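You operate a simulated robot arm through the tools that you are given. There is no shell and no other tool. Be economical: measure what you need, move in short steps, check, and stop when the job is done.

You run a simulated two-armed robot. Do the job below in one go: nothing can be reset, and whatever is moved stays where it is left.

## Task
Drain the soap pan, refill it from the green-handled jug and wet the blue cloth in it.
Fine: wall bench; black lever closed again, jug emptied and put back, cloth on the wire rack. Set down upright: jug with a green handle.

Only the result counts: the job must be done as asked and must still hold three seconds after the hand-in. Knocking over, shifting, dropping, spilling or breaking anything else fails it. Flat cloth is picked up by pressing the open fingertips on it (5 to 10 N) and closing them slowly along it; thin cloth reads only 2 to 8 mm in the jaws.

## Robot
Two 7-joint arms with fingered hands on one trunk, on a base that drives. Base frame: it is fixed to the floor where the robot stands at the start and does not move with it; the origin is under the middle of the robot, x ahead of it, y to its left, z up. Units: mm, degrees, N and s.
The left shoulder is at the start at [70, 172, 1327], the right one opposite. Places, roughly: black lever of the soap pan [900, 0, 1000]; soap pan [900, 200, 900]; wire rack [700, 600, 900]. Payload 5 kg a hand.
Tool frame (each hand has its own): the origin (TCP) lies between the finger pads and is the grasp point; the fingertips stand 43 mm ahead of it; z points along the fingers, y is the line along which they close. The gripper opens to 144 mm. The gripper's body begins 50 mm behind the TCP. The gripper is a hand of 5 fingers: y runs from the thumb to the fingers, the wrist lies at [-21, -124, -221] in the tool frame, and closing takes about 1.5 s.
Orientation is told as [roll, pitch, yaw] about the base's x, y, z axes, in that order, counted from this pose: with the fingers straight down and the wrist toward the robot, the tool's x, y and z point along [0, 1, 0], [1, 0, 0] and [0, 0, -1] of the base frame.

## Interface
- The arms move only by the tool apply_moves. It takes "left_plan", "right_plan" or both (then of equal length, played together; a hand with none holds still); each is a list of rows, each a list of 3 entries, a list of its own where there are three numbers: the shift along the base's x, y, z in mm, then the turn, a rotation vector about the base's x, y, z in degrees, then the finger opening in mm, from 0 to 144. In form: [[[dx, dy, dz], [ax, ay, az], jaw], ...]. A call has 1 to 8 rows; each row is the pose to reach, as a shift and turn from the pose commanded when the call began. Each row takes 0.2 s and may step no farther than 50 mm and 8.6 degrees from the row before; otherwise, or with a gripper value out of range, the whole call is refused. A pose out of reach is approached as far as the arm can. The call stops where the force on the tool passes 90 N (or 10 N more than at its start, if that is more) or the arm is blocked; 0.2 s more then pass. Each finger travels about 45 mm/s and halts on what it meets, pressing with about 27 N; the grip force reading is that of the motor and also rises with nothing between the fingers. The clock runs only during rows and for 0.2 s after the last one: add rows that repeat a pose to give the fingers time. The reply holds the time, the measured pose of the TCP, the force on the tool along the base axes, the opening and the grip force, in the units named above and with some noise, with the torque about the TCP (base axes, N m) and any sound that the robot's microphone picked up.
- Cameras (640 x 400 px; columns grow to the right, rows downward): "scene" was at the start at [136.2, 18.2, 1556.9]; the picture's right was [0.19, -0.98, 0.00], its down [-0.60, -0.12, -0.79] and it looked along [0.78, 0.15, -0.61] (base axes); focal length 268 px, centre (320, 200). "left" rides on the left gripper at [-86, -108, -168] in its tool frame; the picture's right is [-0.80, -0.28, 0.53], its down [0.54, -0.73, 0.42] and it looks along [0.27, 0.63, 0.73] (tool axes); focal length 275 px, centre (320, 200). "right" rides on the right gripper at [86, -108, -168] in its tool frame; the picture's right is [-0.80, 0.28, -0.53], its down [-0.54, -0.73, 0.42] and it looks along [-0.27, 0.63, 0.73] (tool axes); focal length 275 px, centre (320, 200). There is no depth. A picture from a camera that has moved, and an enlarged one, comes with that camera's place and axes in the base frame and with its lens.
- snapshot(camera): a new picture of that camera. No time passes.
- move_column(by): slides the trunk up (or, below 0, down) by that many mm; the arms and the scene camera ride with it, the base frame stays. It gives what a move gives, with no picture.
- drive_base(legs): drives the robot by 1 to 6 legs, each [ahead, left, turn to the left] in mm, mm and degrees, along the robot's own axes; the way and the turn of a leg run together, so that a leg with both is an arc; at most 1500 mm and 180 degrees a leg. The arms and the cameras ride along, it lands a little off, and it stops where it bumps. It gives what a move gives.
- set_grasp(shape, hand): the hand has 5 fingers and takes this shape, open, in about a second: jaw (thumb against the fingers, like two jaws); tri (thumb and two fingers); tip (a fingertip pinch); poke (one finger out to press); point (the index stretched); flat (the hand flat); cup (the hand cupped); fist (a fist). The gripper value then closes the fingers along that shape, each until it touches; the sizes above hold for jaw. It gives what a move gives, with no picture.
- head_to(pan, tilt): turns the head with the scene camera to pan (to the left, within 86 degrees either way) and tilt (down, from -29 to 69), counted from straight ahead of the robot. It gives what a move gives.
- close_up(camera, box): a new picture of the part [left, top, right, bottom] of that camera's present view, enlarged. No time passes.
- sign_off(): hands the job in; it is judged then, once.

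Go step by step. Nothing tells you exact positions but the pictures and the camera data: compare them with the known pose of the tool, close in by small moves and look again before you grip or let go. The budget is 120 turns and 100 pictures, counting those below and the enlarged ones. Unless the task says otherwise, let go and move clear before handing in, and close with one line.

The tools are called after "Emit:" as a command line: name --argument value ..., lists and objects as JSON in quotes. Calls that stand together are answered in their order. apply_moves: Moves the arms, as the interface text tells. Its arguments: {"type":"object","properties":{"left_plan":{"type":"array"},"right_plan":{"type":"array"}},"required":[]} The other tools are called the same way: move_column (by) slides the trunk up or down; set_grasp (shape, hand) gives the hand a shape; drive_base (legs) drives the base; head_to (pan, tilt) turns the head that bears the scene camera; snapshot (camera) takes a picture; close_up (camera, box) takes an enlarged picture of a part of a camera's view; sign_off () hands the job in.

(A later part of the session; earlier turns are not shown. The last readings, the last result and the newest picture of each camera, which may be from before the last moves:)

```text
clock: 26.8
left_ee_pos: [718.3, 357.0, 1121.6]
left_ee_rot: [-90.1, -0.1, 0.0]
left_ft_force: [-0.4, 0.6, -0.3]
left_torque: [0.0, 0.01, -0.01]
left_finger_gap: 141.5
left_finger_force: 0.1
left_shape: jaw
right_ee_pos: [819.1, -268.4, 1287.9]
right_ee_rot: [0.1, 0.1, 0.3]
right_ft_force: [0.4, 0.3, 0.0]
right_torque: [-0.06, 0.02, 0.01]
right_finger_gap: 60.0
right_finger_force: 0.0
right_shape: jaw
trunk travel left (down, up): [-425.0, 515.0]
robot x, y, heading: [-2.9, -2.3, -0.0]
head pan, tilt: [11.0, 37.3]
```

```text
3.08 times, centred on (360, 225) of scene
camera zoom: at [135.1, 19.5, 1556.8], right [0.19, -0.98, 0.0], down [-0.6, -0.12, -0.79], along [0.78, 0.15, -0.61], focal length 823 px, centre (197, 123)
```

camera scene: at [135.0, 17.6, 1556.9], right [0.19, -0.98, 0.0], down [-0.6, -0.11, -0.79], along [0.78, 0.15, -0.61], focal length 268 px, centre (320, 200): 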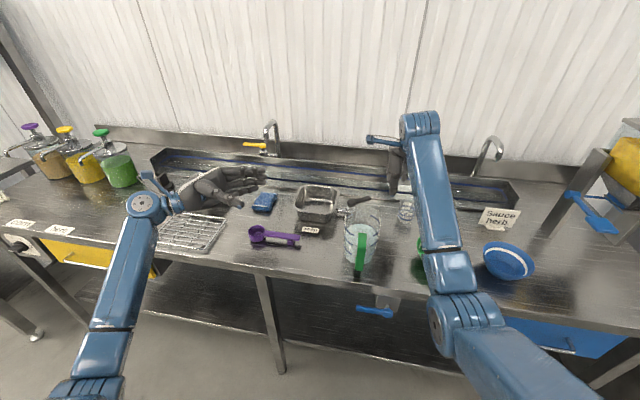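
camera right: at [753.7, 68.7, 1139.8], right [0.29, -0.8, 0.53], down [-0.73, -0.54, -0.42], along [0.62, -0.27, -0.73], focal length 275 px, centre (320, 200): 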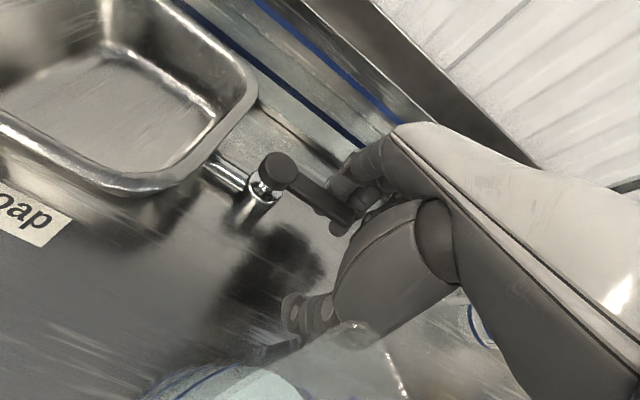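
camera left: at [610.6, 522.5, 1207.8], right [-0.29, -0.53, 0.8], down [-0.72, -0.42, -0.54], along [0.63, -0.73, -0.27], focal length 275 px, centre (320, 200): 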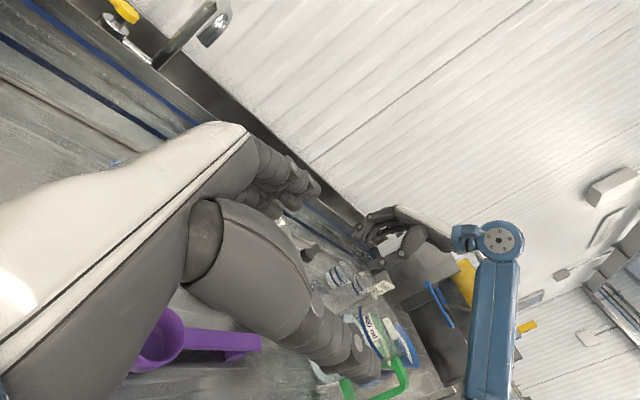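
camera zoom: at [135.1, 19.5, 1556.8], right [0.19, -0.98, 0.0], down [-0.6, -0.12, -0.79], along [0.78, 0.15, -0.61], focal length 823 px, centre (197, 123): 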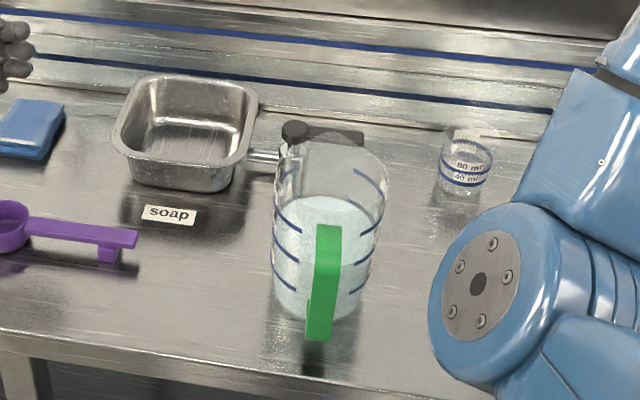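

The lever is closed and the right arm parked. Now the left hand approaches the jug from the left; stop short and check the alignment with the handle gap.

Emit:
apply_moves --left_plan '[[[0, -45, -10], [0, 0, 0], 136], [[0, -90, -20], [0, 0, 0], 136], [[0, -135, -30], [0, 0, 0], 136], [[-2, -170, -45], [0, 0, 0], 136], [[-4, -205, -60], [0, 0, 0], 136], [[-4, -215, -75], [0, 0, 0], 136], [[-4, -215, -75], [0, 0, 0], 136]]'

Emit:
snapshot --camera "left"

Emit:
close_up --camera "scene" --box '[240, 160, 400, 290]'

Emit:
snapshot --camera "right"

```text
clock: 28.4
left_ee_pos: [715.7, 142.6, 1045.2]
left_ee_rot: [-89.9, -0.1, 0.0]
left_ft_force: [-0.1, -0.2, 0.0]
left_torque: [0.01, -0.02, 0.02]
left_finger_gap: 136.2
left_finger_force: 0.1
left_shape: jaw
right_ee_pos: [820.3, -271.5, 1288.0]
right_ee_rot: [0.0, 0.2, 0.3]
right_ft_force: [-0.3, 0.4, 0.0]
right_torque: [0.0, 0.03, -0.01]
right_finger_gap: 60.5
right_finger_force: 0.0
right_shape: jaw
trunk travel left (down, up): [-425.0, 515.0]
robot x, y, heading: [-1.0, 3.8, 0.0]
head pan, tilt: [11.0, 37.3]
```

```text
65 pictures are left
camera left: at [606.6, 309.7, 1131.8], right [-0.29, -0.53, 0.8], down [-0.72, -0.42, -0.54], along [0.63, -0.73, -0.27], focal length 275 px, centre (320, 200)
```

left: 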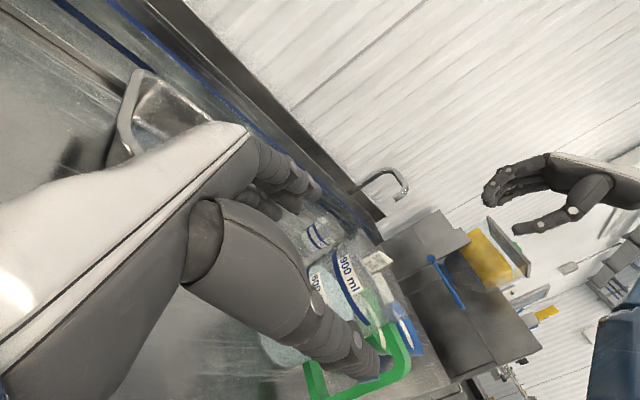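

```text
3.08 times, centred on (320, 225) of scene
camera zoom: at [134.9, 17.5, 1556.9], right [0.19, -0.98, 0.0], down [-0.6, -0.11, -0.79], along [0.78, 0.15, -0.61], focal length 823 px, centre (320, 123)
```

zoom: 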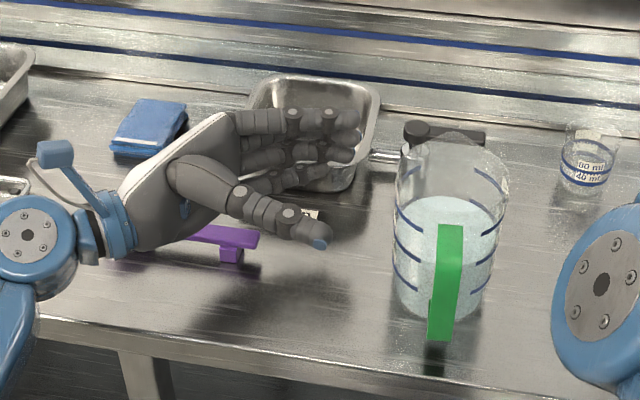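

```text
63 pictures are left
camera right: at [711.0, -185.9, 1456.5], right [0.29, -0.8, 0.53], down [-0.73, -0.55, -0.42], along [0.63, -0.26, -0.73], focal length 275 px, centre (320, 200)
```

right: 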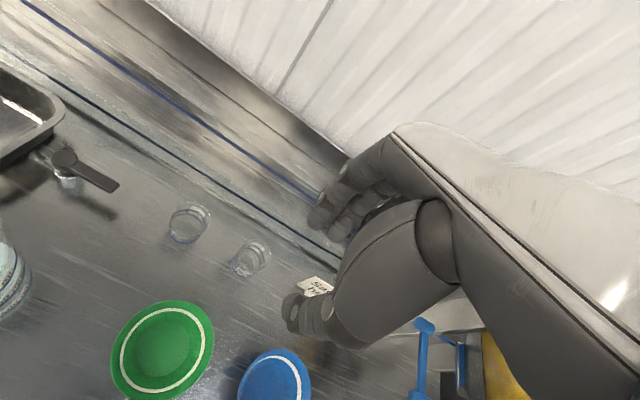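

Thumb is about 22 mm thick and the handle gap is narrow; I zoom in on the handle from this side to measure the gap.

Emit:
close_up --camera "left" --box '[240, 230, 460, 400]'

Emit:
close_up --camera "scene" --box '[320, 180, 390, 285]'

```text
2.35 times, centred on (350, 315) of left
camera zoom: at [606.6, 309.7, 1131.8], right [-0.29, -0.53, 0.8], down [-0.72, -0.42, -0.54], along [0.63, -0.73, -0.27], focal length 648 px, centre (249, -71)
```

zoom: 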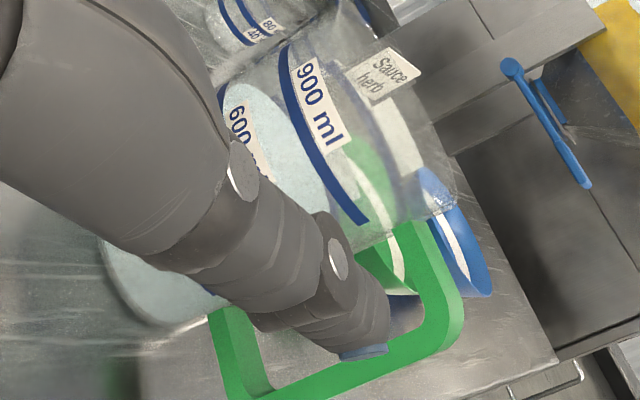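

```text
3.81 times, centred on (355, 232) of scene
camera zoom: at [134.9, 17.5, 1556.9], right [0.19, -0.98, 0.0], down [-0.6, -0.11, -0.79], along [0.78, 0.15, -0.61], focal length 1019 px, centre (187, 76)
```

zoom: 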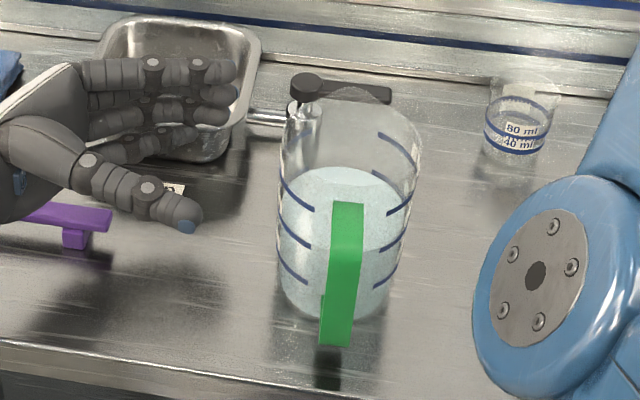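

The gap measures about 32 mm (x 638–670, z 950–1025); the thumb tip is about 21 mm thick. I lower to z≈985, narrow the hand to 118 mm and line the thumb up with the gap before entering.

Emit:
apply_moves --left_plan '[[[2, -5, -15], [0, 0, 0], 128], [[4, -10, -30], [0, 0, 0], 122], [[5, -15, -45], [0, 0, 0], 118], [[5, -20, -60], [0, 0, 0], 118], [[5, -30, -60], [0, 0, 0], 118], [[5, -40, -60], [0, 0, 0], 118], [[5, -40, -60], [0, 0, 0], 118]]'

Emit:
close_up --camera "left" --box '[240, 230, 460, 400]'

Emit:
close_up --camera "scene" --box '[300, 180, 390, 285]'

```text
clock: 30.0
left_ee_pos: [714.2, 90.3, 995.7]
left_ee_rot: [-89.9, -0.9, -0.4]
left_ft_force: [-6.3, -31.7, 55.9]
left_torque: [3.93, 0.19, 0.55]
left_finger_gap: 118.2
left_finger_force: 0.1
left_shape: jaw
right_ee_pos: [813.5, -278.6, 1292.1]
right_ee_rot: [0.3, -0.1, 0.1]
right_ft_force: [0.4, -0.6, -0.1]
right_torque: [0.04, -0.01, -0.03]
right_finger_gap: 60.2
right_finger_force: 0.1
right_shape: jaw
trunk travel left (down, up): [-425.0, 515.0]
robot x, y, heading: [-0.2, 0.4, -0.2]
head pan, tilt: [11.0, 37.3]
```

```text
2.35 times, centred on (350, 315) of left
camera zoom: at [606.7, 258.6, 1080.7], right [-0.3, -0.53, 0.79], down [-0.72, -0.42, -0.55], along [0.62, -0.74, -0.26], focal length 648 px, centre (249, -71)
```

zoom: 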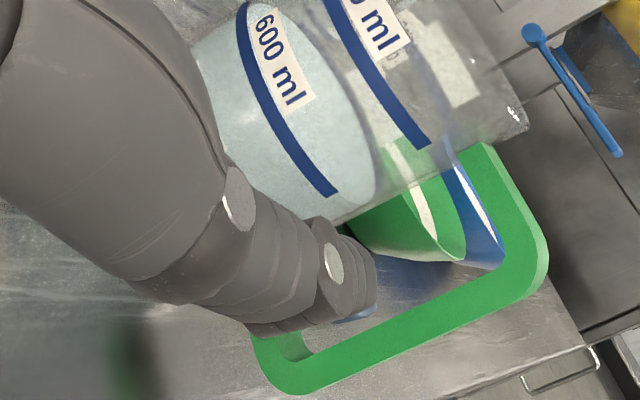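

```text
3.81 times, centred on (345, 232) of scene
camera zoom: at [128.1, 10.2, 1557.5], right [0.19, -0.98, 0.0], down [-0.59, -0.11, -0.8], along [0.78, 0.15, -0.6], focal length 1019 px, centre (225, 76)
```

zoom: 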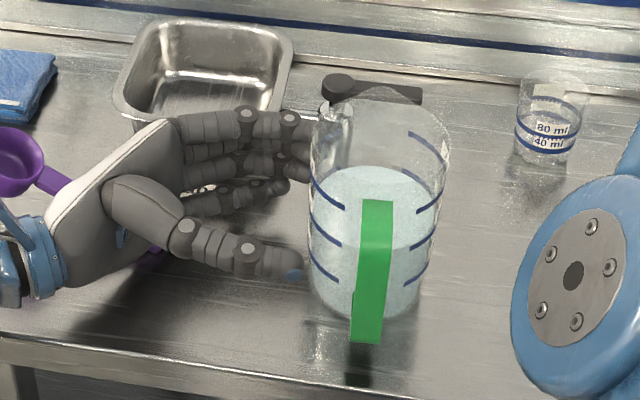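

There is a 56 N upward force: part of the hand or forearm is pressing on something (scoop or bench edge). I raise it right away and look.

Emit:
apply_moves --left_plan '[[[0, 0, 15], [0, 0, 0], 118], [[0, 0, 35], [0, 0, 0], 118], [[0, 0, 60], [0, 0, 0], 118], [[0, 0, 60], [0, 0, 0], 118]]'

Emit:
snapshot --camera "scene"

Emit:
snapshot --camera "left"

```text
clock: 31.0
left_ee_pos: [722.0, 100.3, 1046.1]
left_ee_rot: [-90.0, 0.1, 0.0]
left_ft_force: [-0.6, 0.4, 0.0]
left_torque: [-0.03, 0.0, 0.01]
left_finger_gap: 117.9
left_finger_force: 0.0
left_shape: jaw
right_ee_pos: [818.9, -270.2, 1287.6]
right_ee_rot: [0.0, 0.2, 0.2]
right_ft_force: [0.0, -0.5, 0.2]
right_torque: [-0.02, 0.03, 0.02]
right_finger_gap: 59.7
right_finger_force: 0.1
right_shape: jaw
trunk travel left (down, up): [-425.0, 515.0]
robot x, y, heading: [0.6, -0.7, -0.0]
head pan, tilt: [11.0, 37.3]
```

```text
58 pictures are left
camera scene: at [135.7, 17.7, 1556.7], right [0.19, -0.98, 0.0], down [-0.6, -0.11, -0.79], along [0.78, 0.15, -0.61], focal length 268 px, centre (320, 200)
```

scene: 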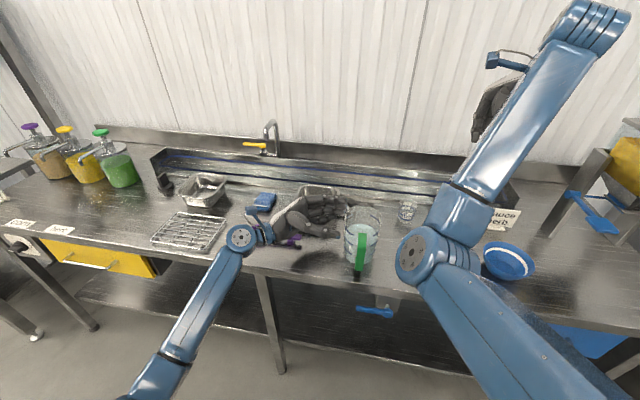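

```text
57 pictures are left
camera left: at [613.2, 267.5, 1132.1], right [-0.28, -0.53, 0.8], down [-0.73, -0.42, -0.54], along [0.63, -0.73, -0.27], focal length 275 px, centre (320, 200)
```

left: 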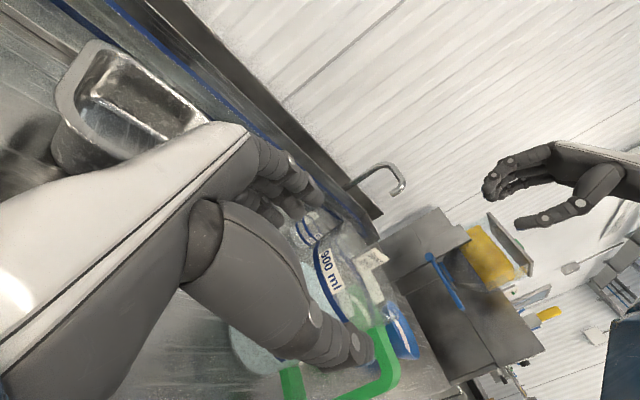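

The torque reading puts that contact under the palm at about (715, 186, 950): the raised end of the purple scoop. I check whether the scoop shifted.

Emit:
close_up --camera "scene" --box '[220, 180, 350, 280]'

Emit:
apply_moves --left_plan '[[[0, 40, 15], [0, 0, 0], 118], [[0, 80, 30], [0, 0, 0], 118], [[0, 125, 45], [0, 0, 0], 118], [[0, 170, 60], [0, 0, 0], 118], [[0, 215, 70], [0, 0, 0], 118], [[0, 255, 80], [0, 0, 0], 118], [[0, 255, 80], [0, 0, 0], 118]]'

Emit:
close_up --camera "scene" --box '[240, 160, 400, 290]'

```text
4.00 times, centred on (285, 230) of scene
camera zoom: at [135.7, 17.7, 1556.7], right [0.19, -0.98, 0.0], down [-0.6, -0.11, -0.79], along [0.78, 0.15, -0.61], focal length 1070 px, centre (460, 80)
```

zoom: 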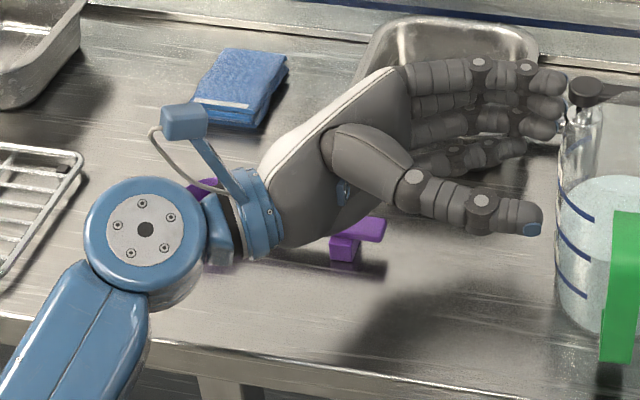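

```text
clock: 32.6
left_ee_pos: [718.0, 357.0, 1124.2]
left_ee_rot: [-90.0, -0.1, 0.1]
left_ft_force: [-0.2, 0.9, -0.5]
left_torque: [0.02, 0.02, 0.03]
left_finger_gap: 118.2
left_finger_force: 0.0
left_shape: jaw
right_ee_pos: [820.3, -272.4, 1289.2]
right_ee_rot: [0.0, 0.2, 0.2]
right_ft_force: [-0.2, -0.1, -0.7]
right_torque: [0.02, 0.03, 0.03]
right_finger_gap: 60.2
right_finger_force: 0.2
right_shape: jaw
trunk travel left (down, up): [-425.0, 515.0]
robot x, y, heading: [0.5, 0.6, -0.2]
head pan, tilt: [11.0, 37.3]
```

```text
3.08 times, centred on (320, 225) of scene
camera zoom: at [135.1, 16.8, 1556.9], right [0.19, -0.98, 0.0], down [-0.6, -0.11, -0.79], along [0.78, 0.15, -0.61], focal length 823 px, centre (320, 123)
```

zoom: 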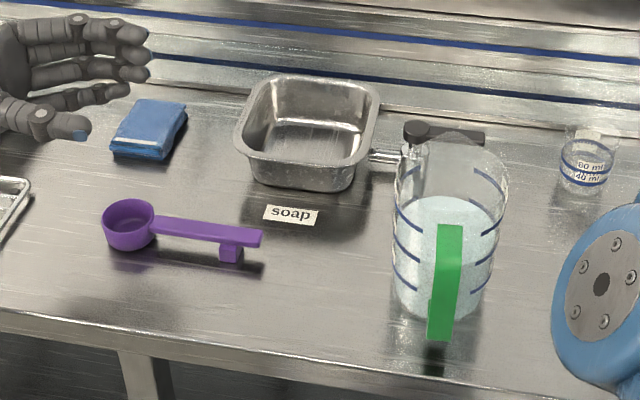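

The scoop moved at most ~3 mm. I'll tilt the hand 20° fingers-down so the palm stays well above the scoop, and re-approach.

Emit:
apply_moves --left_plan '[[[0, -40, 0], [7, 0, 0], 118], [[0, -80, -10], [14, 0, 0], 118], [[0, -120, -20], [20, 0, 0], 118], [[0, -160, -30], [20, 0, 0], 118], [[0, -200, -40], [20, 0, 0], 118], [[0, -235, -60], [20, 0, 0], 118], [[0, -245, -80], [20, 0, 0], 118], [[0, -245, -80], [20, 0, 0], 118]]'

Emit:
close_up --camera "scene" --box '[220, 160, 400, 290]'

Emit:
close_up --camera "left" --box '[240, 200, 460, 400]'

```text
clock: 34.4
left_ee_pos: [719.5, 109.6, 1045.3]
left_ee_rot: [-70.0, -0.2, 0.0]
left_ft_force: [1.0, 1.0, -1.0]
left_torque: [0.02, -0.04, 0.02]
left_finger_gap: 118.0
left_finger_force: 0.1
left_shape: jaw
right_ee_pos: [819.5, -271.0, 1288.8]
right_ee_rot: [-0.1, 0.3, 0.2]
right_ft_force: [0.3, 0.2, -0.2]
right_torque: [0.0, 0.01, -0.01]
right_finger_gap: 60.2
right_finger_force: 0.0
right_shape: jaw
trunk travel left (down, up): [-425.0, 515.0]
robot x, y, heading: [-1.1, -3.2, -0.0]
head pan, tilt: [11.0, 37.3]
```

```text
3.08 times, centred on (310, 225) of scene
camera zoom: at [134.9, 17.4, 1556.9], right [0.19, -0.98, 0.0], down [-0.6, -0.11, -0.79], along [0.78, 0.15, -0.61], focal length 823 px, centre (351, 123)
```

zoom: 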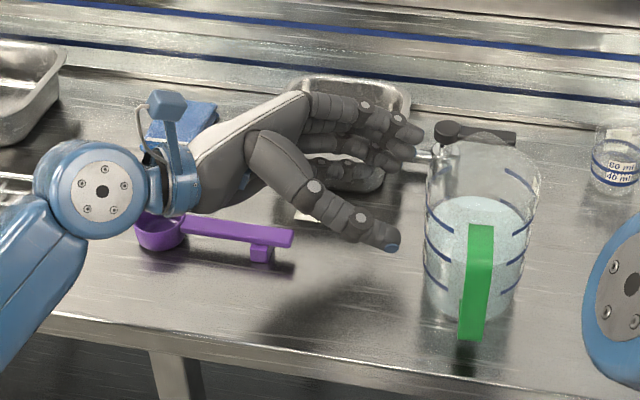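

```text
2.00 times, centred on (350, 300) of left
camera zoom: at [611.2, 237.4, 1183.5], right [-0.29, -0.77, 0.57], down [-0.72, -0.21, -0.66], along [0.63, -0.6, -0.5], focal length 551 px, centre (260, 0)
```

zoom: 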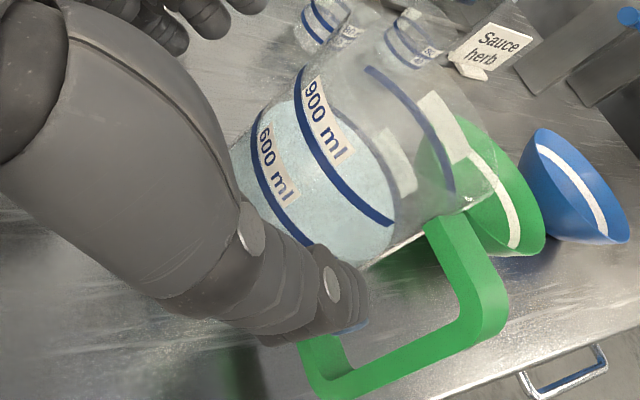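

Palm is now well above the scoop. I lower to z≈995 at this distance and verify the thumb against the gap.

Emit:
apply_moves --left_plan '[[[0, 0, -20], [0, 0, 0], 118], [[0, 0, -38], [0, 0, 0], 118], [[0, -5, -51], [0, 0, 0], 118], [[0, -12, -51], [0, 0, 0], 118], [[0, -12, -51], [0, 0, 0], 118]]'

Emit:
close_up --camera "left" --box '[240, 200, 460, 400]'

Emit:
close_up --camera "scene" --box '[300, 180, 390, 285]'

```text
clock: 35.6
left_ee_pos: [721.6, 99.0, 996.0]
left_ee_rot: [-70.1, -0.2, 0.0]
left_ft_force: [-0.7, -0.2, -0.1]
left_torque: [0.0, 0.01, 0.02]
left_finger_gap: 117.9
left_finger_force: 0.0
left_shape: jaw
right_ee_pos: [819.0, -271.2, 1288.0]
right_ee_rot: [0.0, 0.1, 0.2]
right_ft_force: [-0.3, -0.2, 0.3]
right_torque: [-0.02, -0.04, -0.01]
right_finger_gap: 60.0
right_finger_force: 0.0
right_shape: jaw
trunk travel left (down, up): [-425.0, 515.0]
robot x, y, heading: [-2.3, 1.4, -0.0]
head pan, tilt: [11.0, 37.3]
```

```text
2.00 times, centred on (350, 300) of left
camera zoom: at [613.5, 226.1, 1132.9], right [-0.29, -0.77, 0.57], down [-0.72, -0.21, -0.66], along [0.63, -0.6, -0.5], focal length 551 px, centre (260, 0)
```

zoom: 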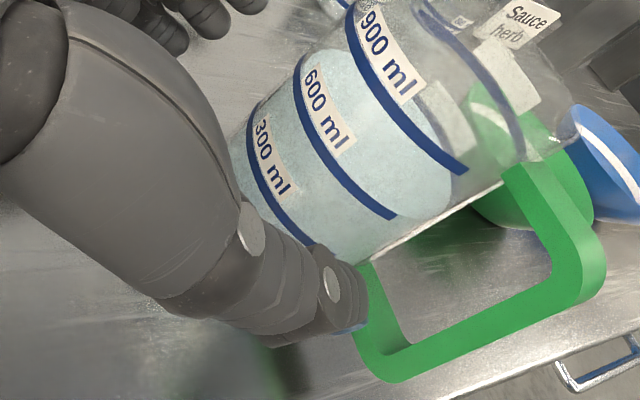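

```text
3.81 times, centred on (345, 232) of scene
camera zoom: at [135.0, 17.6, 1556.9], right [0.19, -0.98, 0.0], down [-0.6, -0.11, -0.79], along [0.78, 0.15, -0.61], focal length 1019 px, centre (225, 76)
```

zoom: 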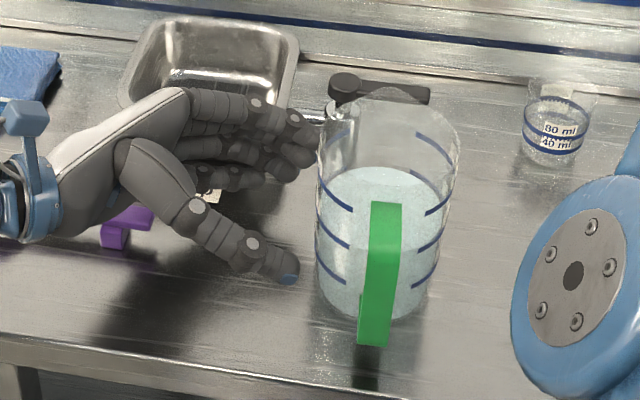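

The thumb is centred in the gap (thumb x 644–663, gap 637–670). I slide in along -y carefully.

Emit:
apply_moves --left_plan '[[[0, -12, 0], [0, 0, 0], 118], [[0, -24, 0], [0, 0, 0], 118], [[0, -36, 0], [0, 0, 0], 118], [[0, -46, 0], [0, 0, 0], 118], [[0, -56, 0], [0, 0, 0], 118], [[0, -56, 0], [0, 0, 0], 118]]'

Emit:
close_up --camera "left" --box '[240, 200, 460, 400]'

Emit:
close_up --camera "scene" --box '[300, 180, 390, 285]'

```text
clock: 37.0
left_ee_pos: [719.4, 43.7, 994.8]
left_ee_rot: [-69.9, -0.2, 0.1]
left_ft_force: [-0.1, 0.4, -1.0]
left_torque: [0.02, 0.01, 0.0]
left_finger_gap: 118.4
left_finger_force: 0.2
left_shape: jaw
right_ee_pos: [819.4, -272.7, 1289.3]
right_ee_rot: [0.0, 0.2, 0.2]
right_ft_force: [-0.2, 0.1, -0.2]
right_torque: [-0.01, -0.01, 0.0]
right_finger_gap: 60.4
right_finger_force: 0.0
right_shape: jaw
trunk travel left (down, up): [-425.0, 515.0]
robot x, y, heading: [-6.1, -0.1, -0.3]
head pan, tilt: [11.0, 37.3]
```

```text
2.00 times, centred on (350, 300) of left
camera zoom: at [611.7, 170.7, 1133.8], right [-0.29, -0.77, 0.57], down [-0.72, -0.21, -0.66], along [0.63, -0.6, -0.5], focal length 551 px, centre (260, 0)
```

zoom: 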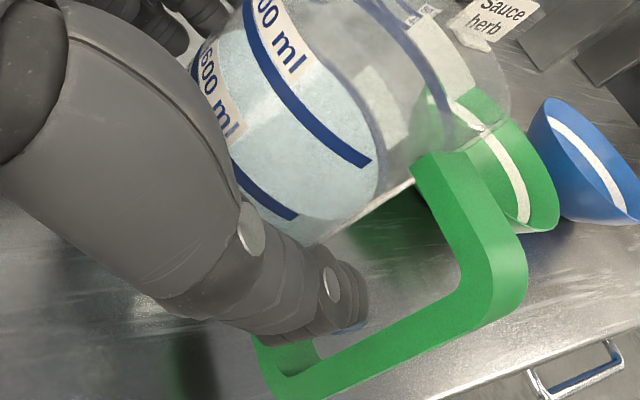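

```text
3.81 times, centred on (345, 232) of scene
camera zoom: at [135.0, 17.5, 1556.9], right [0.19, -0.98, 0.0], down [-0.6, -0.11, -0.79], along [0.78, 0.15, -0.61], focal length 1019 px, centre (225, 76)
```

zoom: 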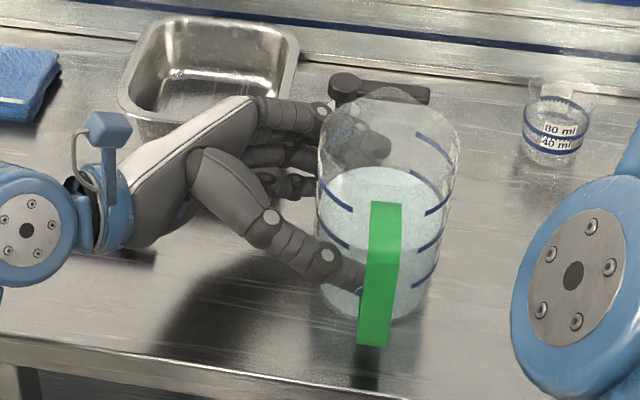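

The thumb is behind the strap with no contact. I go 20 mm further and check the force.

Emit:
apply_moves --left_plan '[[[1, -7, 0], [0, 0, 0], 118], [[1, -14, 0], [0, 0, 0], 118], [[1, -21, 0], [0, 0, 0], 118], [[1, -21, 0], [0, 0, 0], 118]]'

Emit:
close_up --camera "left" --box '[240, 200, 460, 400]'

```text
clock: 38.0
left_ee_pos: [722.4, 23.8, 995.2]
left_ee_rot: [-70.0, -0.2, 0.0]
left_ft_force: [-0.4, 0.8, 0.0]
left_torque: [0.02, 0.02, 0.02]
left_finger_gap: 118.1
left_finger_force: 0.1
left_shape: jaw
right_ee_pos: [819.2, -272.5, 1287.4]
right_ee_rot: [0.0, 0.2, 0.3]
right_ft_force: [-0.2, 0.1, -0.2]
right_torque: [0.02, -0.01, 0.01]
right_finger_gap: 60.1
right_finger_force: 0.1
right_shape: jaw
trunk travel left (down, up): [-425.0, 515.0]
robot x, y, heading: [-2.8, 1.5, -0.1]
head pan, tilt: [11.0, 37.3]
```

```text
2.00 times, centred on (350, 300) of left
camera zoom: at [613.9, 150.9, 1133.9], right [-0.29, -0.77, 0.57], down [-0.72, -0.21, -0.66], along [0.63, -0.6, -0.5], focal length 551 px, centre (260, 0)
```

zoom: 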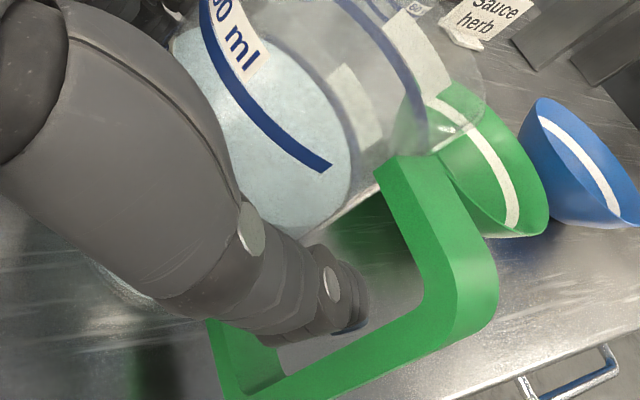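

Still no contact. I centre on the jug (−3 mm in x) and close the fingers slowly around it.

Emit:
apply_moves --left_plan '[[[-3, -3, 0], [0, 0, 0], 112], [[-3, -3, 0], [0, 0, 0], 106], [[-3, -3, 0], [0, 0, 0], 100], [[-3, -3, 0], [0, 0, 0], 94], [[-3, -3, 0], [0, 0, 0], 88], [[-3, -3, 0], [0, 0, 0], 84], [[-3, -3, 0], [0, 0, 0], 84], [[-3, -3, 0], [0, 0, 0], 84]]'

Emit:
close_up --camera "scene" --box '[300, 180, 390, 285]'

```text
clock: 39.8
left_ee_pos: [719.9, 19.6, 996.4]
left_ee_rot: [-70.0, -0.1, 0.1]
left_ft_force: [-1.1, -2.6, 0.1]
left_torque: [0.01, -0.09, 0.0]
left_finger_gap: 86.1
left_finger_force: 27.0
left_shape: jaw
right_ee_pos: [819.6, -272.2, 1287.7]
right_ee_rot: [-0.1, 0.1, 0.3]
right_ft_force: [0.0, -0.3, 0.6]
right_torque: [0.04, 0.01, -0.01]
right_finger_gap: 60.2
right_finger_force: 0.0
right_shape: jaw
trunk travel left (down, up): [-425.0, 515.0]
robot x, y, heading: [1.5, -2.2, 0.0]
head pan, tilt: [11.0, 37.3]
```

```text
3.81 times, centred on (345, 232) of scene
camera zoom: at [135.0, 17.2, 1556.9], right [0.19, -0.98, 0.0], down [-0.6, -0.11, -0.79], along [0.78, 0.15, -0.61], focal length 1019 px, centre (225, 76)
```

zoom: 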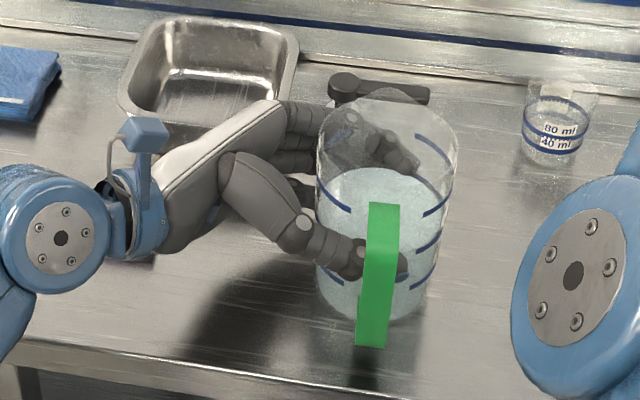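

Gripped at 86 mm with 27 N, jug undisturbed. Test lift of 15 mm, then look.

Emit:
apply_moves --left_plan '[[[0, 0, 0], [0, 0, 0], 70], [[0, 0, 5], [0, 0, 0], 70], [[0, 0, 10], [0, 0, 0], 70], [[0, 0, 15], [0, 0, 0], 70], [[0, 0, 15], [0, 0, 0], 70]]'

Emit:
close_up --camera "scene" --box '[300, 180, 390, 285]'

```text
clock: 41.0
left_ee_pos: [719.4, 19.3, 1008.7]
left_ee_rot: [-70.0, 0.0, 0.0]
left_ft_force: [-0.5, 0.5, -7.4]
left_torque: [0.09, -0.16, 0.04]
left_finger_gap: 86.1
left_finger_force: 27.0
left_shape: jaw
right_ee_pos: [820.9, -272.5, 1288.4]
right_ee_rot: [0.0, 0.2, 0.2]
right_ft_force: [-0.1, -0.3, -0.5]
right_torque: [0.01, 0.01, 0.0]
right_finger_gap: 60.1
right_finger_force: 0.2
right_shape: jaw
trunk travel left (down, up): [-425.0, 515.0]
robot x, y, heading: [-6.5, -1.0, -0.1]
head pan, tilt: [11.0, 37.3]
```

```text
3.81 times, centred on (345, 232) of scene
camera zoom: at [136.0, 17.4, 1556.7], right [0.19, -0.98, 0.0], down [-0.6, -0.11, -0.79], along [0.78, 0.15, -0.61], focal length 1019 px, centre (225, 76)
```

zoom: 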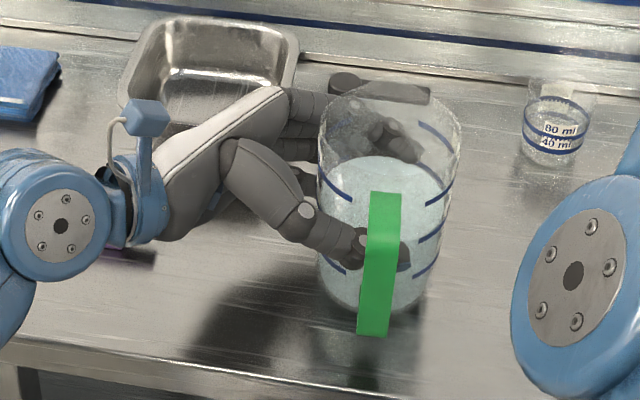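

The jug hangs upright, 7.4 N. Before moving I look at the spout direction.

Emit:
close_up --camera "scene" --box '[325, 190, 375, 225]'

Emit:
snapshot --camera "left"

```text
11.43 times, centred on (350, 208) of scene
camera zoom: at [136.0, 17.4, 1556.7], right [0.19, -0.98, 0.0], down [-0.6, -0.11, -0.79], along [0.78, 0.15, -0.61], focal length 3058 px, centre (-23, 114)
```

zoom: 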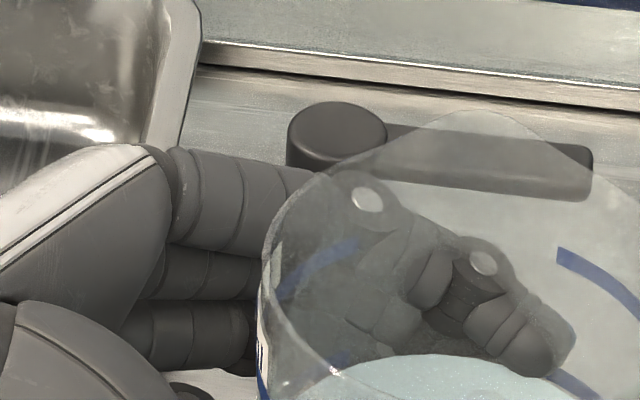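

```text
44 pictures are left
camera left: at [611.8, 145.7, 1147.2], right [-0.28, -0.77, 0.57], down [-0.73, -0.21, -0.66], along [0.63, -0.6, -0.5], focal length 275 px, centre (320, 200)
```

left: 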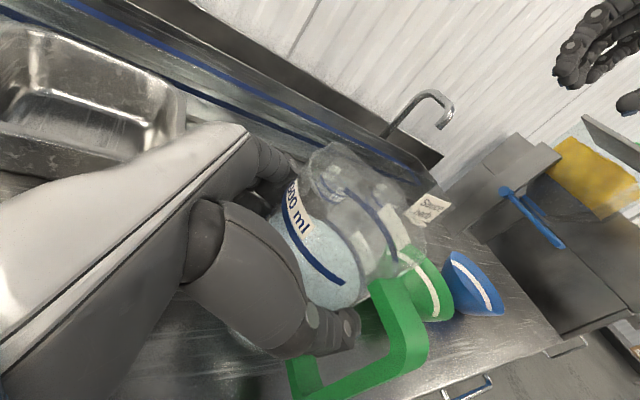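

The spout points straight +x (rim about 62 mm above the TCP). I lift the jug high enough to clear everything and carry it left, in front of the pan.

Emit:
apply_moves --left_plan '[[[0, 0, 25], [0, 0, 0], 70], [[0, 0, 50], [0, 0, 0], 70], [[0, 0, 75], [0, 0, 0], 70], [[0, 20, 95], [0, 0, 0], 70], [[0, 45, 95], [0, 0, 0], 70], [[0, 75, 95], [0, 0, 0], 70], [[0, 105, 95], [0, 0, 0], 70], [[0, 130, 95], [0, 0, 0], 70]]'

Emit:
apply_moves --left_plan '[[[0, 20, 0], [0, 0, 0], 70], [[5, 38, 0], [0, 0, 0], 70], [[15, 42, 0], [0, 0, 0], 70], [[15, 42, 0], [0, 0, 0], 70]]'

Emit:
snapshot --camera "scene"

```text
clock: 42.8
left_ee_pos: [718.1, 146.6, 1104.5]
left_ee_rot: [-70.0, -0.1, -0.1]
left_ft_force: [-1.0, 0.2, -7.5]
left_torque: [0.11, -0.1, -0.01]
left_finger_gap: 86.2
left_finger_force: 26.7
left_shape: jaw
right_ee_pos: [820.3, -270.0, 1288.1]
right_ee_rot: [0.1, 0.2, 0.2]
right_ft_force: [-0.3, 0.8, 0.0]
right_torque: [0.0, 0.01, 0.04]
right_finger_gap: 59.9
right_finger_force: 0.1
right_shape: jaw
trunk travel left (down, up): [-425.0, 515.0]
robot x, y, heading: [-5.1, 3.1, -0.3]
head pan, tilt: [11.0, 37.3]
```

```text
clock: 43.8
left_ee_pos: [732.2, 188.1, 1105.3]
left_ee_rot: [-70.0, -0.1, 0.0]
left_ft_force: [-0.9, -0.4, -7.5]
left_torque: [0.09, -0.11, 0.0]
left_finger_gap: 86.3
left_finger_force: 27.0
left_shape: jaw
right_ee_pos: [819.9, -271.6, 1288.3]
right_ee_rot: [0.0, 0.2, 0.1]
right_ft_force: [-0.3, 0.7, -0.2]
right_torque: [-0.06, -0.01, 0.01]
right_finger_gap: 60.3
right_finger_force: 0.0
right_shape: jaw
trunk travel left (down, up): [-425.0, 515.0]
robot x, y, heading: [-0.0, 0.7, -0.0]
head pan, tilt: [11.0, 37.3]
```

```text
43 pictures are left
camera scene: at [135.3, 18.1, 1556.8], right [0.19, -0.98, 0.0], down [-0.6, -0.11, -0.79], along [0.78, 0.15, -0.61], focal length 268 px, centre (320, 200)
```

scene: 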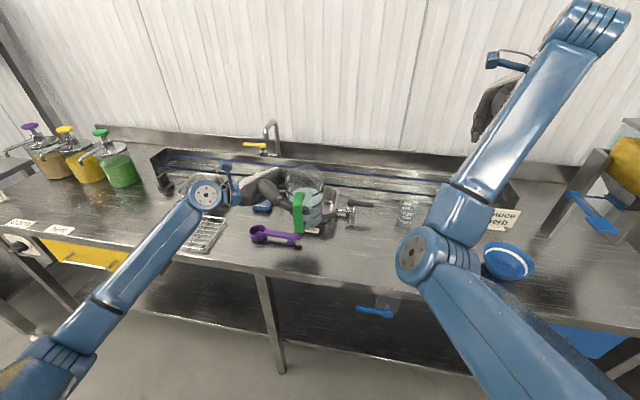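

To keep the pouring pose within reach I drive 90 mm forward with the jug held level.

Emit:
drive_base --legs '[[30, 0, 0], [30, 0, 0], [30, 0, 0]]'

Emit:
snapshot --camera "left"

Emit:
close_up --camera "scene" --box '[220, 160, 400, 290]'

```text
clock: 45.5
left_ee_pos: [817.1, 188.0, 1107.9]
left_ee_rot: [-70.0, -0.4, -0.2]
left_ft_force: [-1.3, -0.2, -5.9]
left_torque: [0.16, -0.11, 0.15]
left_finger_gap: 86.3
left_finger_force: 26.7
left_shape: jaw
right_ee_pos: [902.4, -273.1, 1293.9]
right_ee_rot: [0.0, -0.1, 0.1]
right_ft_force: [-1.1, -0.2, 1.3]
right_torque: [0.0, -0.16, -0.03]
right_finger_gap: 60.0
right_finger_force: 0.1
right_shape: jaw
trunk travel left (down, up): [-425.0, 515.0]
robot x, y, heading: [89.4, 3.1, 0.1]
head pan, tilt: [11.0, 37.3]
```

```text
42 pictures are left
camera left: at [708.1, 315.2, 1246.3], right [-0.29, -0.77, 0.56], down [-0.72, -0.21, -0.66], along [0.63, -0.6, -0.5], focal length 275 px, centre (320, 200)
```

left: 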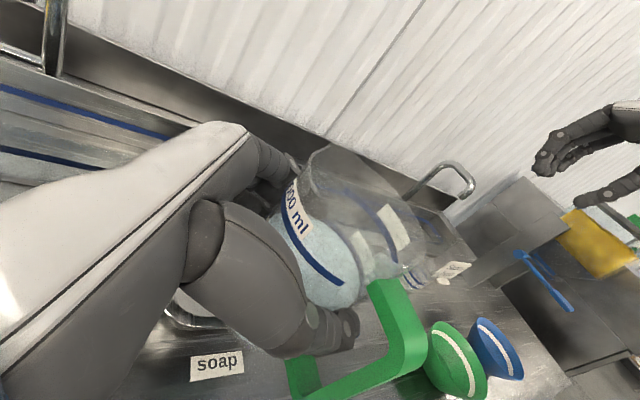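

```text
3.08 times, centred on (310, 225) of scene
camera zoom: at [217.2, 17.2, 1557.7], right [0.19, -0.98, 0.0], down [-0.59, -0.11, -0.8], along [0.78, 0.15, -0.6], focal length 823 px, centre (351, 123)
```

zoom: 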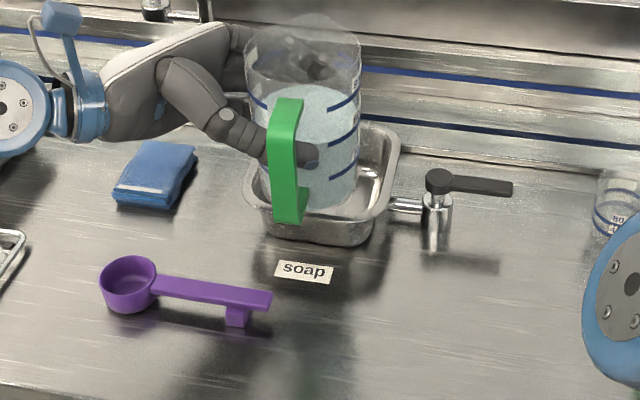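

The jug hangs over the pan's near half with its axis centred at y≈171. I begin tilting forward slowly, keeping the spout over the pan.

Emit:
apply_moves --left_plan '[[[0, 3, -8], [0, 5, 0], 70], [[-3, 3, -16], [0, 10, 0], 70], [[-6, 3, -24], [0, 15, 0], 70], [[-9, 3, -32], [0, 20, 0], 70], [[-12, 3, -40], [0, 25, 0], 70], [[-15, 3, -46], [0, 30, 0], 70], [[-17, 3, -48], [0, 34, 0], 70], [[-17, 3, -48], [0, 34, 0], 70]]'

Emit:
close_up --camera "scene" --box '[220, 140, 400, 270]'

```text
clock: 47.3
left_ee_pos: [803.8, 188.8, 1058.2]
left_ee_rot: [-70.1, 34.1, -0.1]
left_ft_force: [0.5, 0.6, -6.5]
left_torque: [0.11, -0.15, 0.01]
left_finger_gap: 86.3
left_finger_force: 27.3
left_shape: jaw
right_ee_pos: [908.1, -272.0, 1288.3]
right_ee_rot: [0.0, 0.2, 0.3]
right_ft_force: [0.0, 0.0, 0.2]
right_torque: [-0.01, 0.01, -0.01]
right_finger_gap: 60.0
right_finger_force: 0.1
right_shape: jaw
trunk travel left (down, up): [-425.0, 515.0]
robot x, y, heading: [85.1, -5.4, -0.1]
head pan, tilt: [11.0, 37.3]
```

```text
3.08 times, centred on (310, 205) of scene
camera zoom: at [224.1, 17.4, 1556.8], right [0.19, -0.98, 0.0], down [-0.6, -0.11, -0.79], along [0.78, 0.15, -0.61], focal length 823 px, centre (351, 185)
```

zoom: 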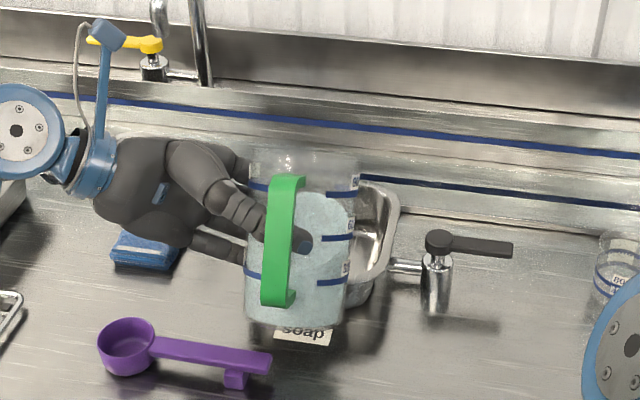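

Tilted 34°, all clear. Continue tilting in small steps, pouring over the spout.

Emit:
apply_moves --left_plan '[[[0, 0, 0], [0, 4, 0], 70], [[0, 0, 1], [0, 8, 0], 70], [[0, 0, 2], [0, 12, 0], 70], [[0, 0, 3], [0, 16, 0], 70], [[0, 0, 4], [0, 20, 0], 70], [[0, 0, 5], [0, 23, 0], 70], [[0, 0, 6], [0, 26, 0], 70], [[0, 0, 6], [0, 26, 0], 70]]'

Emit:
close_up --camera "scene" --box '[220, 140, 400, 270]'

Emit:
snapshot --camera "right"

```text
clock: 49.1
left_ee_pos: [803.5, 191.7, 1063.3]
left_ee_rot: [-70.2, 59.9, -0.2]
left_ft_force: [0.1, 0.1, -6.6]
left_torque: [0.12, -0.21, -0.04]
left_finger_gap: 85.9
left_finger_force: 26.8
left_shape: jaw
right_ee_pos: [910.1, -271.7, 1288.9]
right_ee_rot: [0.0, 0.2, 0.2]
right_ft_force: [-0.6, 0.1, -0.4]
right_torque: [0.01, 0.02, 0.0]
right_finger_gap: 60.2
right_finger_force: 0.1
right_shape: jaw
trunk travel left (down, up): [-425.0, 515.0]
robot x, y, heading: [88.9, -3.6, -0.3]
head pan, tilt: [11.0, 37.3]
```

```text
3.08 times, centred on (310, 205) of scene
camera zoom: at [224.0, 17.4, 1556.8], right [0.19, -0.98, 0.0], down [-0.6, -0.11, -0.79], along [0.78, 0.15, -0.61], focal length 823 px, centre (351, 185)
```

zoom: 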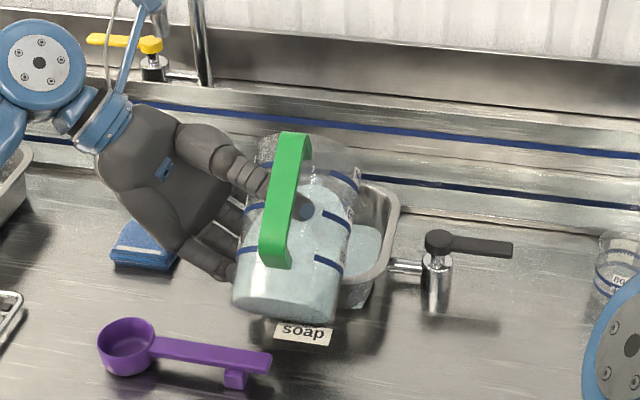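

```text
38 pictures are left
camera right: at [799.5, -186.4, 1456.8], right [0.29, -0.8, 0.53], down [-0.73, -0.54, -0.42], along [0.63, -0.27, -0.73], focal length 275 px, centre (320, 200)
```

right: 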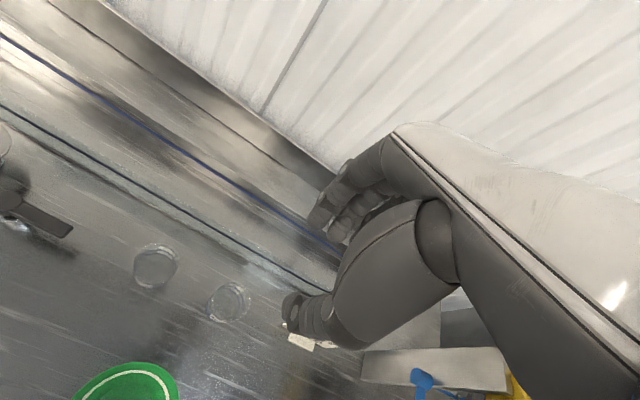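

Liquid is arriving in the pan. I continue to about 85° and check the level.

Emit:
apply_moves --left_plan '[[[1, 0, 2], [0, 4, 0], 70], [[3, 0, 4], [0, 8, 0], 70], [[5, 0, 6], [0, 12, 0], 70], [[8, 0, 8], [0, 15, 0], 70], [[11, 0, 10], [0, 18, 0], 70], [[14, 0, 11], [0, 21, 0], 70], [[17, 0, 12], [0, 24, 0], 70], [[17, 0, 12], [0, 24, 0], 70]]'

Emit:
close_up --camera "scene" --box '[220, 140, 400, 270]'

Emit:
snapshot --camera "left"

```text
clock: 50.9
left_ee_pos: [821.3, 191.5, 1076.0]
left_ee_rot: [-71.1, 83.9, -1.1]
left_ft_force: [-0.2, -0.4, -0.8]
left_torque: [0.02, -0.01, 0.01]
left_finger_gap: 86.1
left_finger_force: 26.8
left_shape: jaw
right_ee_pos: [908.2, -271.5, 1289.7]
right_ee_rot: [0.0, 0.1, 0.1]
right_ft_force: [0.0, -0.6, 0.7]
right_torque: [-0.02, -0.02, 0.01]
right_finger_gap: 60.2
right_finger_force: 0.1
right_shape: jaw
trunk travel left (down, up): [-425.0, 515.0]
robot x, y, heading: [87.2, 1.3, -0.1]
head pan, tilt: [11.0, 37.3]
```

```text
3.08 times, centred on (310, 205) of scene
camera zoom: at [223.4, 17.4, 1556.9], right [0.19, -0.98, 0.0], down [-0.6, -0.11, -0.79], along [0.78, 0.15, -0.61], focal length 823 px, centre (351, 185)
```

zoom: 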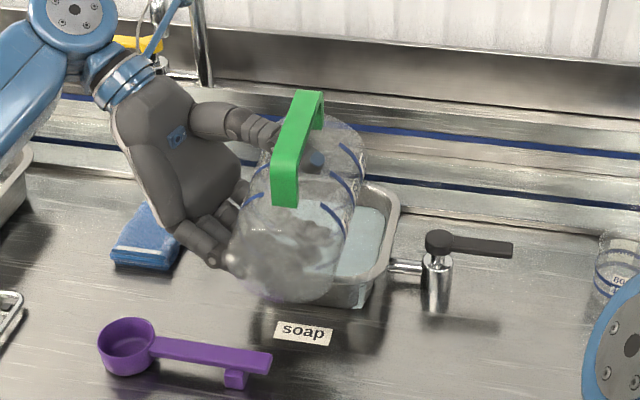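

```text
36 pictures are left
camera left: at [947.8, 318.9, 1197.8], right [0.53, -0.77, 0.34], down [-0.73, -0.21, 0.65], along [-0.43, -0.6, -0.68], focal length 275 px, centre (320, 200)
```

left: 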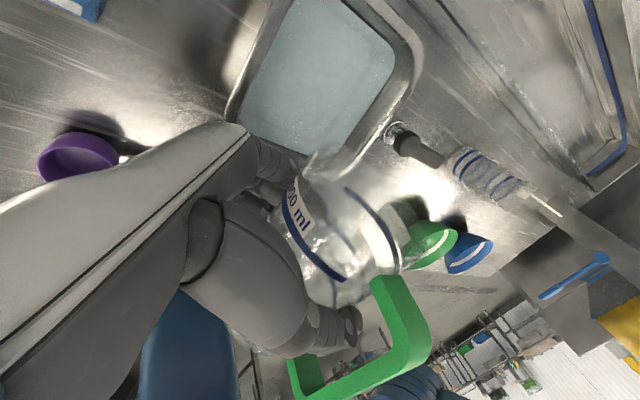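

The force dropped to ~1 N: the jug is practically empty and nothing spilled. I tilt a bit past 100° and hold to drain the last drops.

Emit:
apply_moves --left_plan '[[[4, 0, 3], [0, 5, 0], 70], [[9, 0, 6], [0, 10, 0], 70], [[14, 0, 9], [0, 15, 0], 70], [[19, 0, 12], [0, 20, 0], 70], [[19, 0, 12], [0, 20, 0], 70], [[19, 0, 12], [0, 20, 0], 70], [[19, 0, 12], [0, 20, 0], 70], [[19, 0, 12], [0, 20, 0], 70]]'

Emit:
close_up --camera "left" --box '[230, 150, 450, 390]'

```text
clock: 52.7
left_ee_pos: [840.9, 190.6, 1087.3]
left_ee_rot: [110.4, 76.2, -179.8]
left_ft_force: [0.1, -1.4, -1.1]
left_torque: [0.02, -0.02, 0.01]
left_finger_gap: 85.9
left_finger_force: 26.8
left_shape: jaw
right_ee_pos: [908.4, -271.4, 1289.0]
right_ee_rot: [0.0, 0.1, 0.1]
right_ft_force: [-0.6, 0.2, 0.1]
right_torque: [-0.02, 0.02, -0.01]
right_finger_gap: 60.0
right_finger_force: 0.0
right_shape: jaw
trunk travel left (down, up): [-425.0, 515.0]
robot x, y, heading: [86.3, 0.1, -0.3]
head pan, tilt: [11.0, 37.3]
```

```text
1.67 times, centred on (340, 270) of left
camera zoom: at [1001.4, 318.2, 1159.2], right [0.62, -0.77, 0.14], down [-0.46, -0.21, 0.86], along [-0.64, -0.6, -0.49], focal length 459 px, centre (287, 83)
```

zoom: 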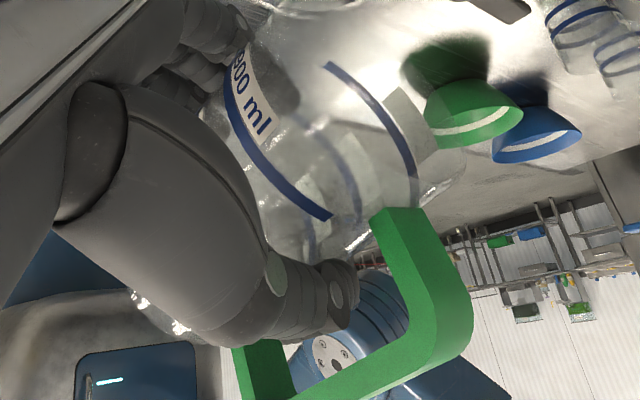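

The jug is empty. I tilt it back upright along the same way, a little higher.

Emit:
apply_moves --left_plan '[[[-5, 0, 3], [0, -8.5, 0], 70], [[-10, 0, 6], [0, -17, 0], 70], [[-15, 0, 9], [0, -25.5, 0], 70], [[-20, 0, 12], [0, -34, 0], 70], [[-25, 0, 15], [0, -42.5, 0], 70], [[-30, 0, 18], [0, -51, 0], 70], [[-35, 0, 20], [0, -59.5, 0], 70], [[-40, 0, 22], [0, -68, 0], 70]]'

Emit:
apply_moves --left_plan '[[[-5, 0, 2], [0, -8, 0], 70], [[-10, 0, 4], [0, -16, 0], 70], [[-15, 0, 6], [0, -24, 0], 70], [[-20, 0, 8], [0, -32, 0], 70], [[-25, 0, 10], [0, -36, 0], 70], [[-25, 0, 10], [0, -36, 0], 70]]'

Emit:
close_up --camera "scene" --box '[220, 140, 400, 270]'

```text
clock: 54.5
left_ee_pos: [799.4, 190.1, 1110.2]
left_ee_rot: [-70.0, 35.7, -0.1]
left_ft_force: [-1.4, -0.4, -1.1]
left_torque: [0.02, -0.04, 0.02]
left_finger_gap: 86.0
left_finger_force: 27.2
left_shape: jaw
right_ee_pos: [908.1, -271.4, 1290.0]
right_ee_rot: [0.1, 0.1, 0.1]
right_ft_force: [-0.1, 0.8, 0.2]
right_torque: [0.02, -0.02, 0.03]
right_finger_gap: 60.0
right_finger_force: 0.1
right_shape: jaw
trunk travel left (down, up): [-425.0, 515.0]
robot x, y, heading: [87.2, -2.9, -0.0]
head pan, tilt: [11.0, 37.3]
```

```text
clock: 55.9
left_ee_pos: [775.6, 190.3, 1119.2]
left_ee_rot: [-70.0, -0.2, -0.1]
left_ft_force: [0.1, 1.1, -1.3]
left_torque: [-0.02, -0.02, 0.0]
left_finger_gap: 86.0
left_finger_force: 27.1
left_shape: jaw
right_ee_pos: [907.0, -273.6, 1288.8]
right_ee_rot: [-0.1, 0.3, 0.2]
right_ft_force: [-0.4, 1.2, -0.5]
right_torque: [0.01, 0.01, -0.01]
right_finger_gap: 59.9
right_finger_force: 0.1
right_shape: jaw
trunk travel left (down, up): [-425.0, 515.0]
robot x, y, heading: [84.0, -2.1, -0.1]
head pan, tilt: [11.0, 37.3]
```

```text
3.08 times, centred on (310, 205) of scene
camera zoom: at [223.9, 17.1, 1556.8], right [0.19, -0.98, 0.0], down [-0.6, -0.11, -0.79], along [0.78, 0.15, -0.61], focal length 823 px, centre (351, 185)
```

zoom: 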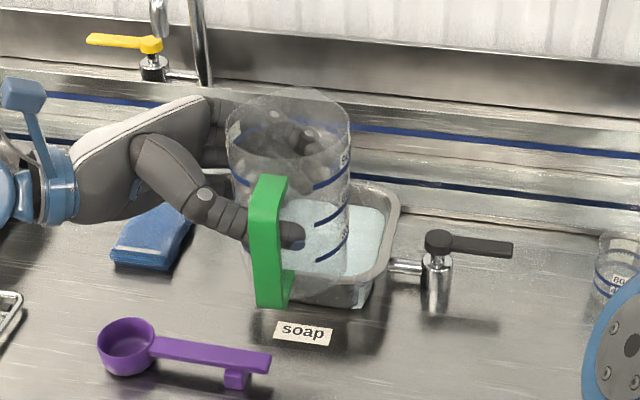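

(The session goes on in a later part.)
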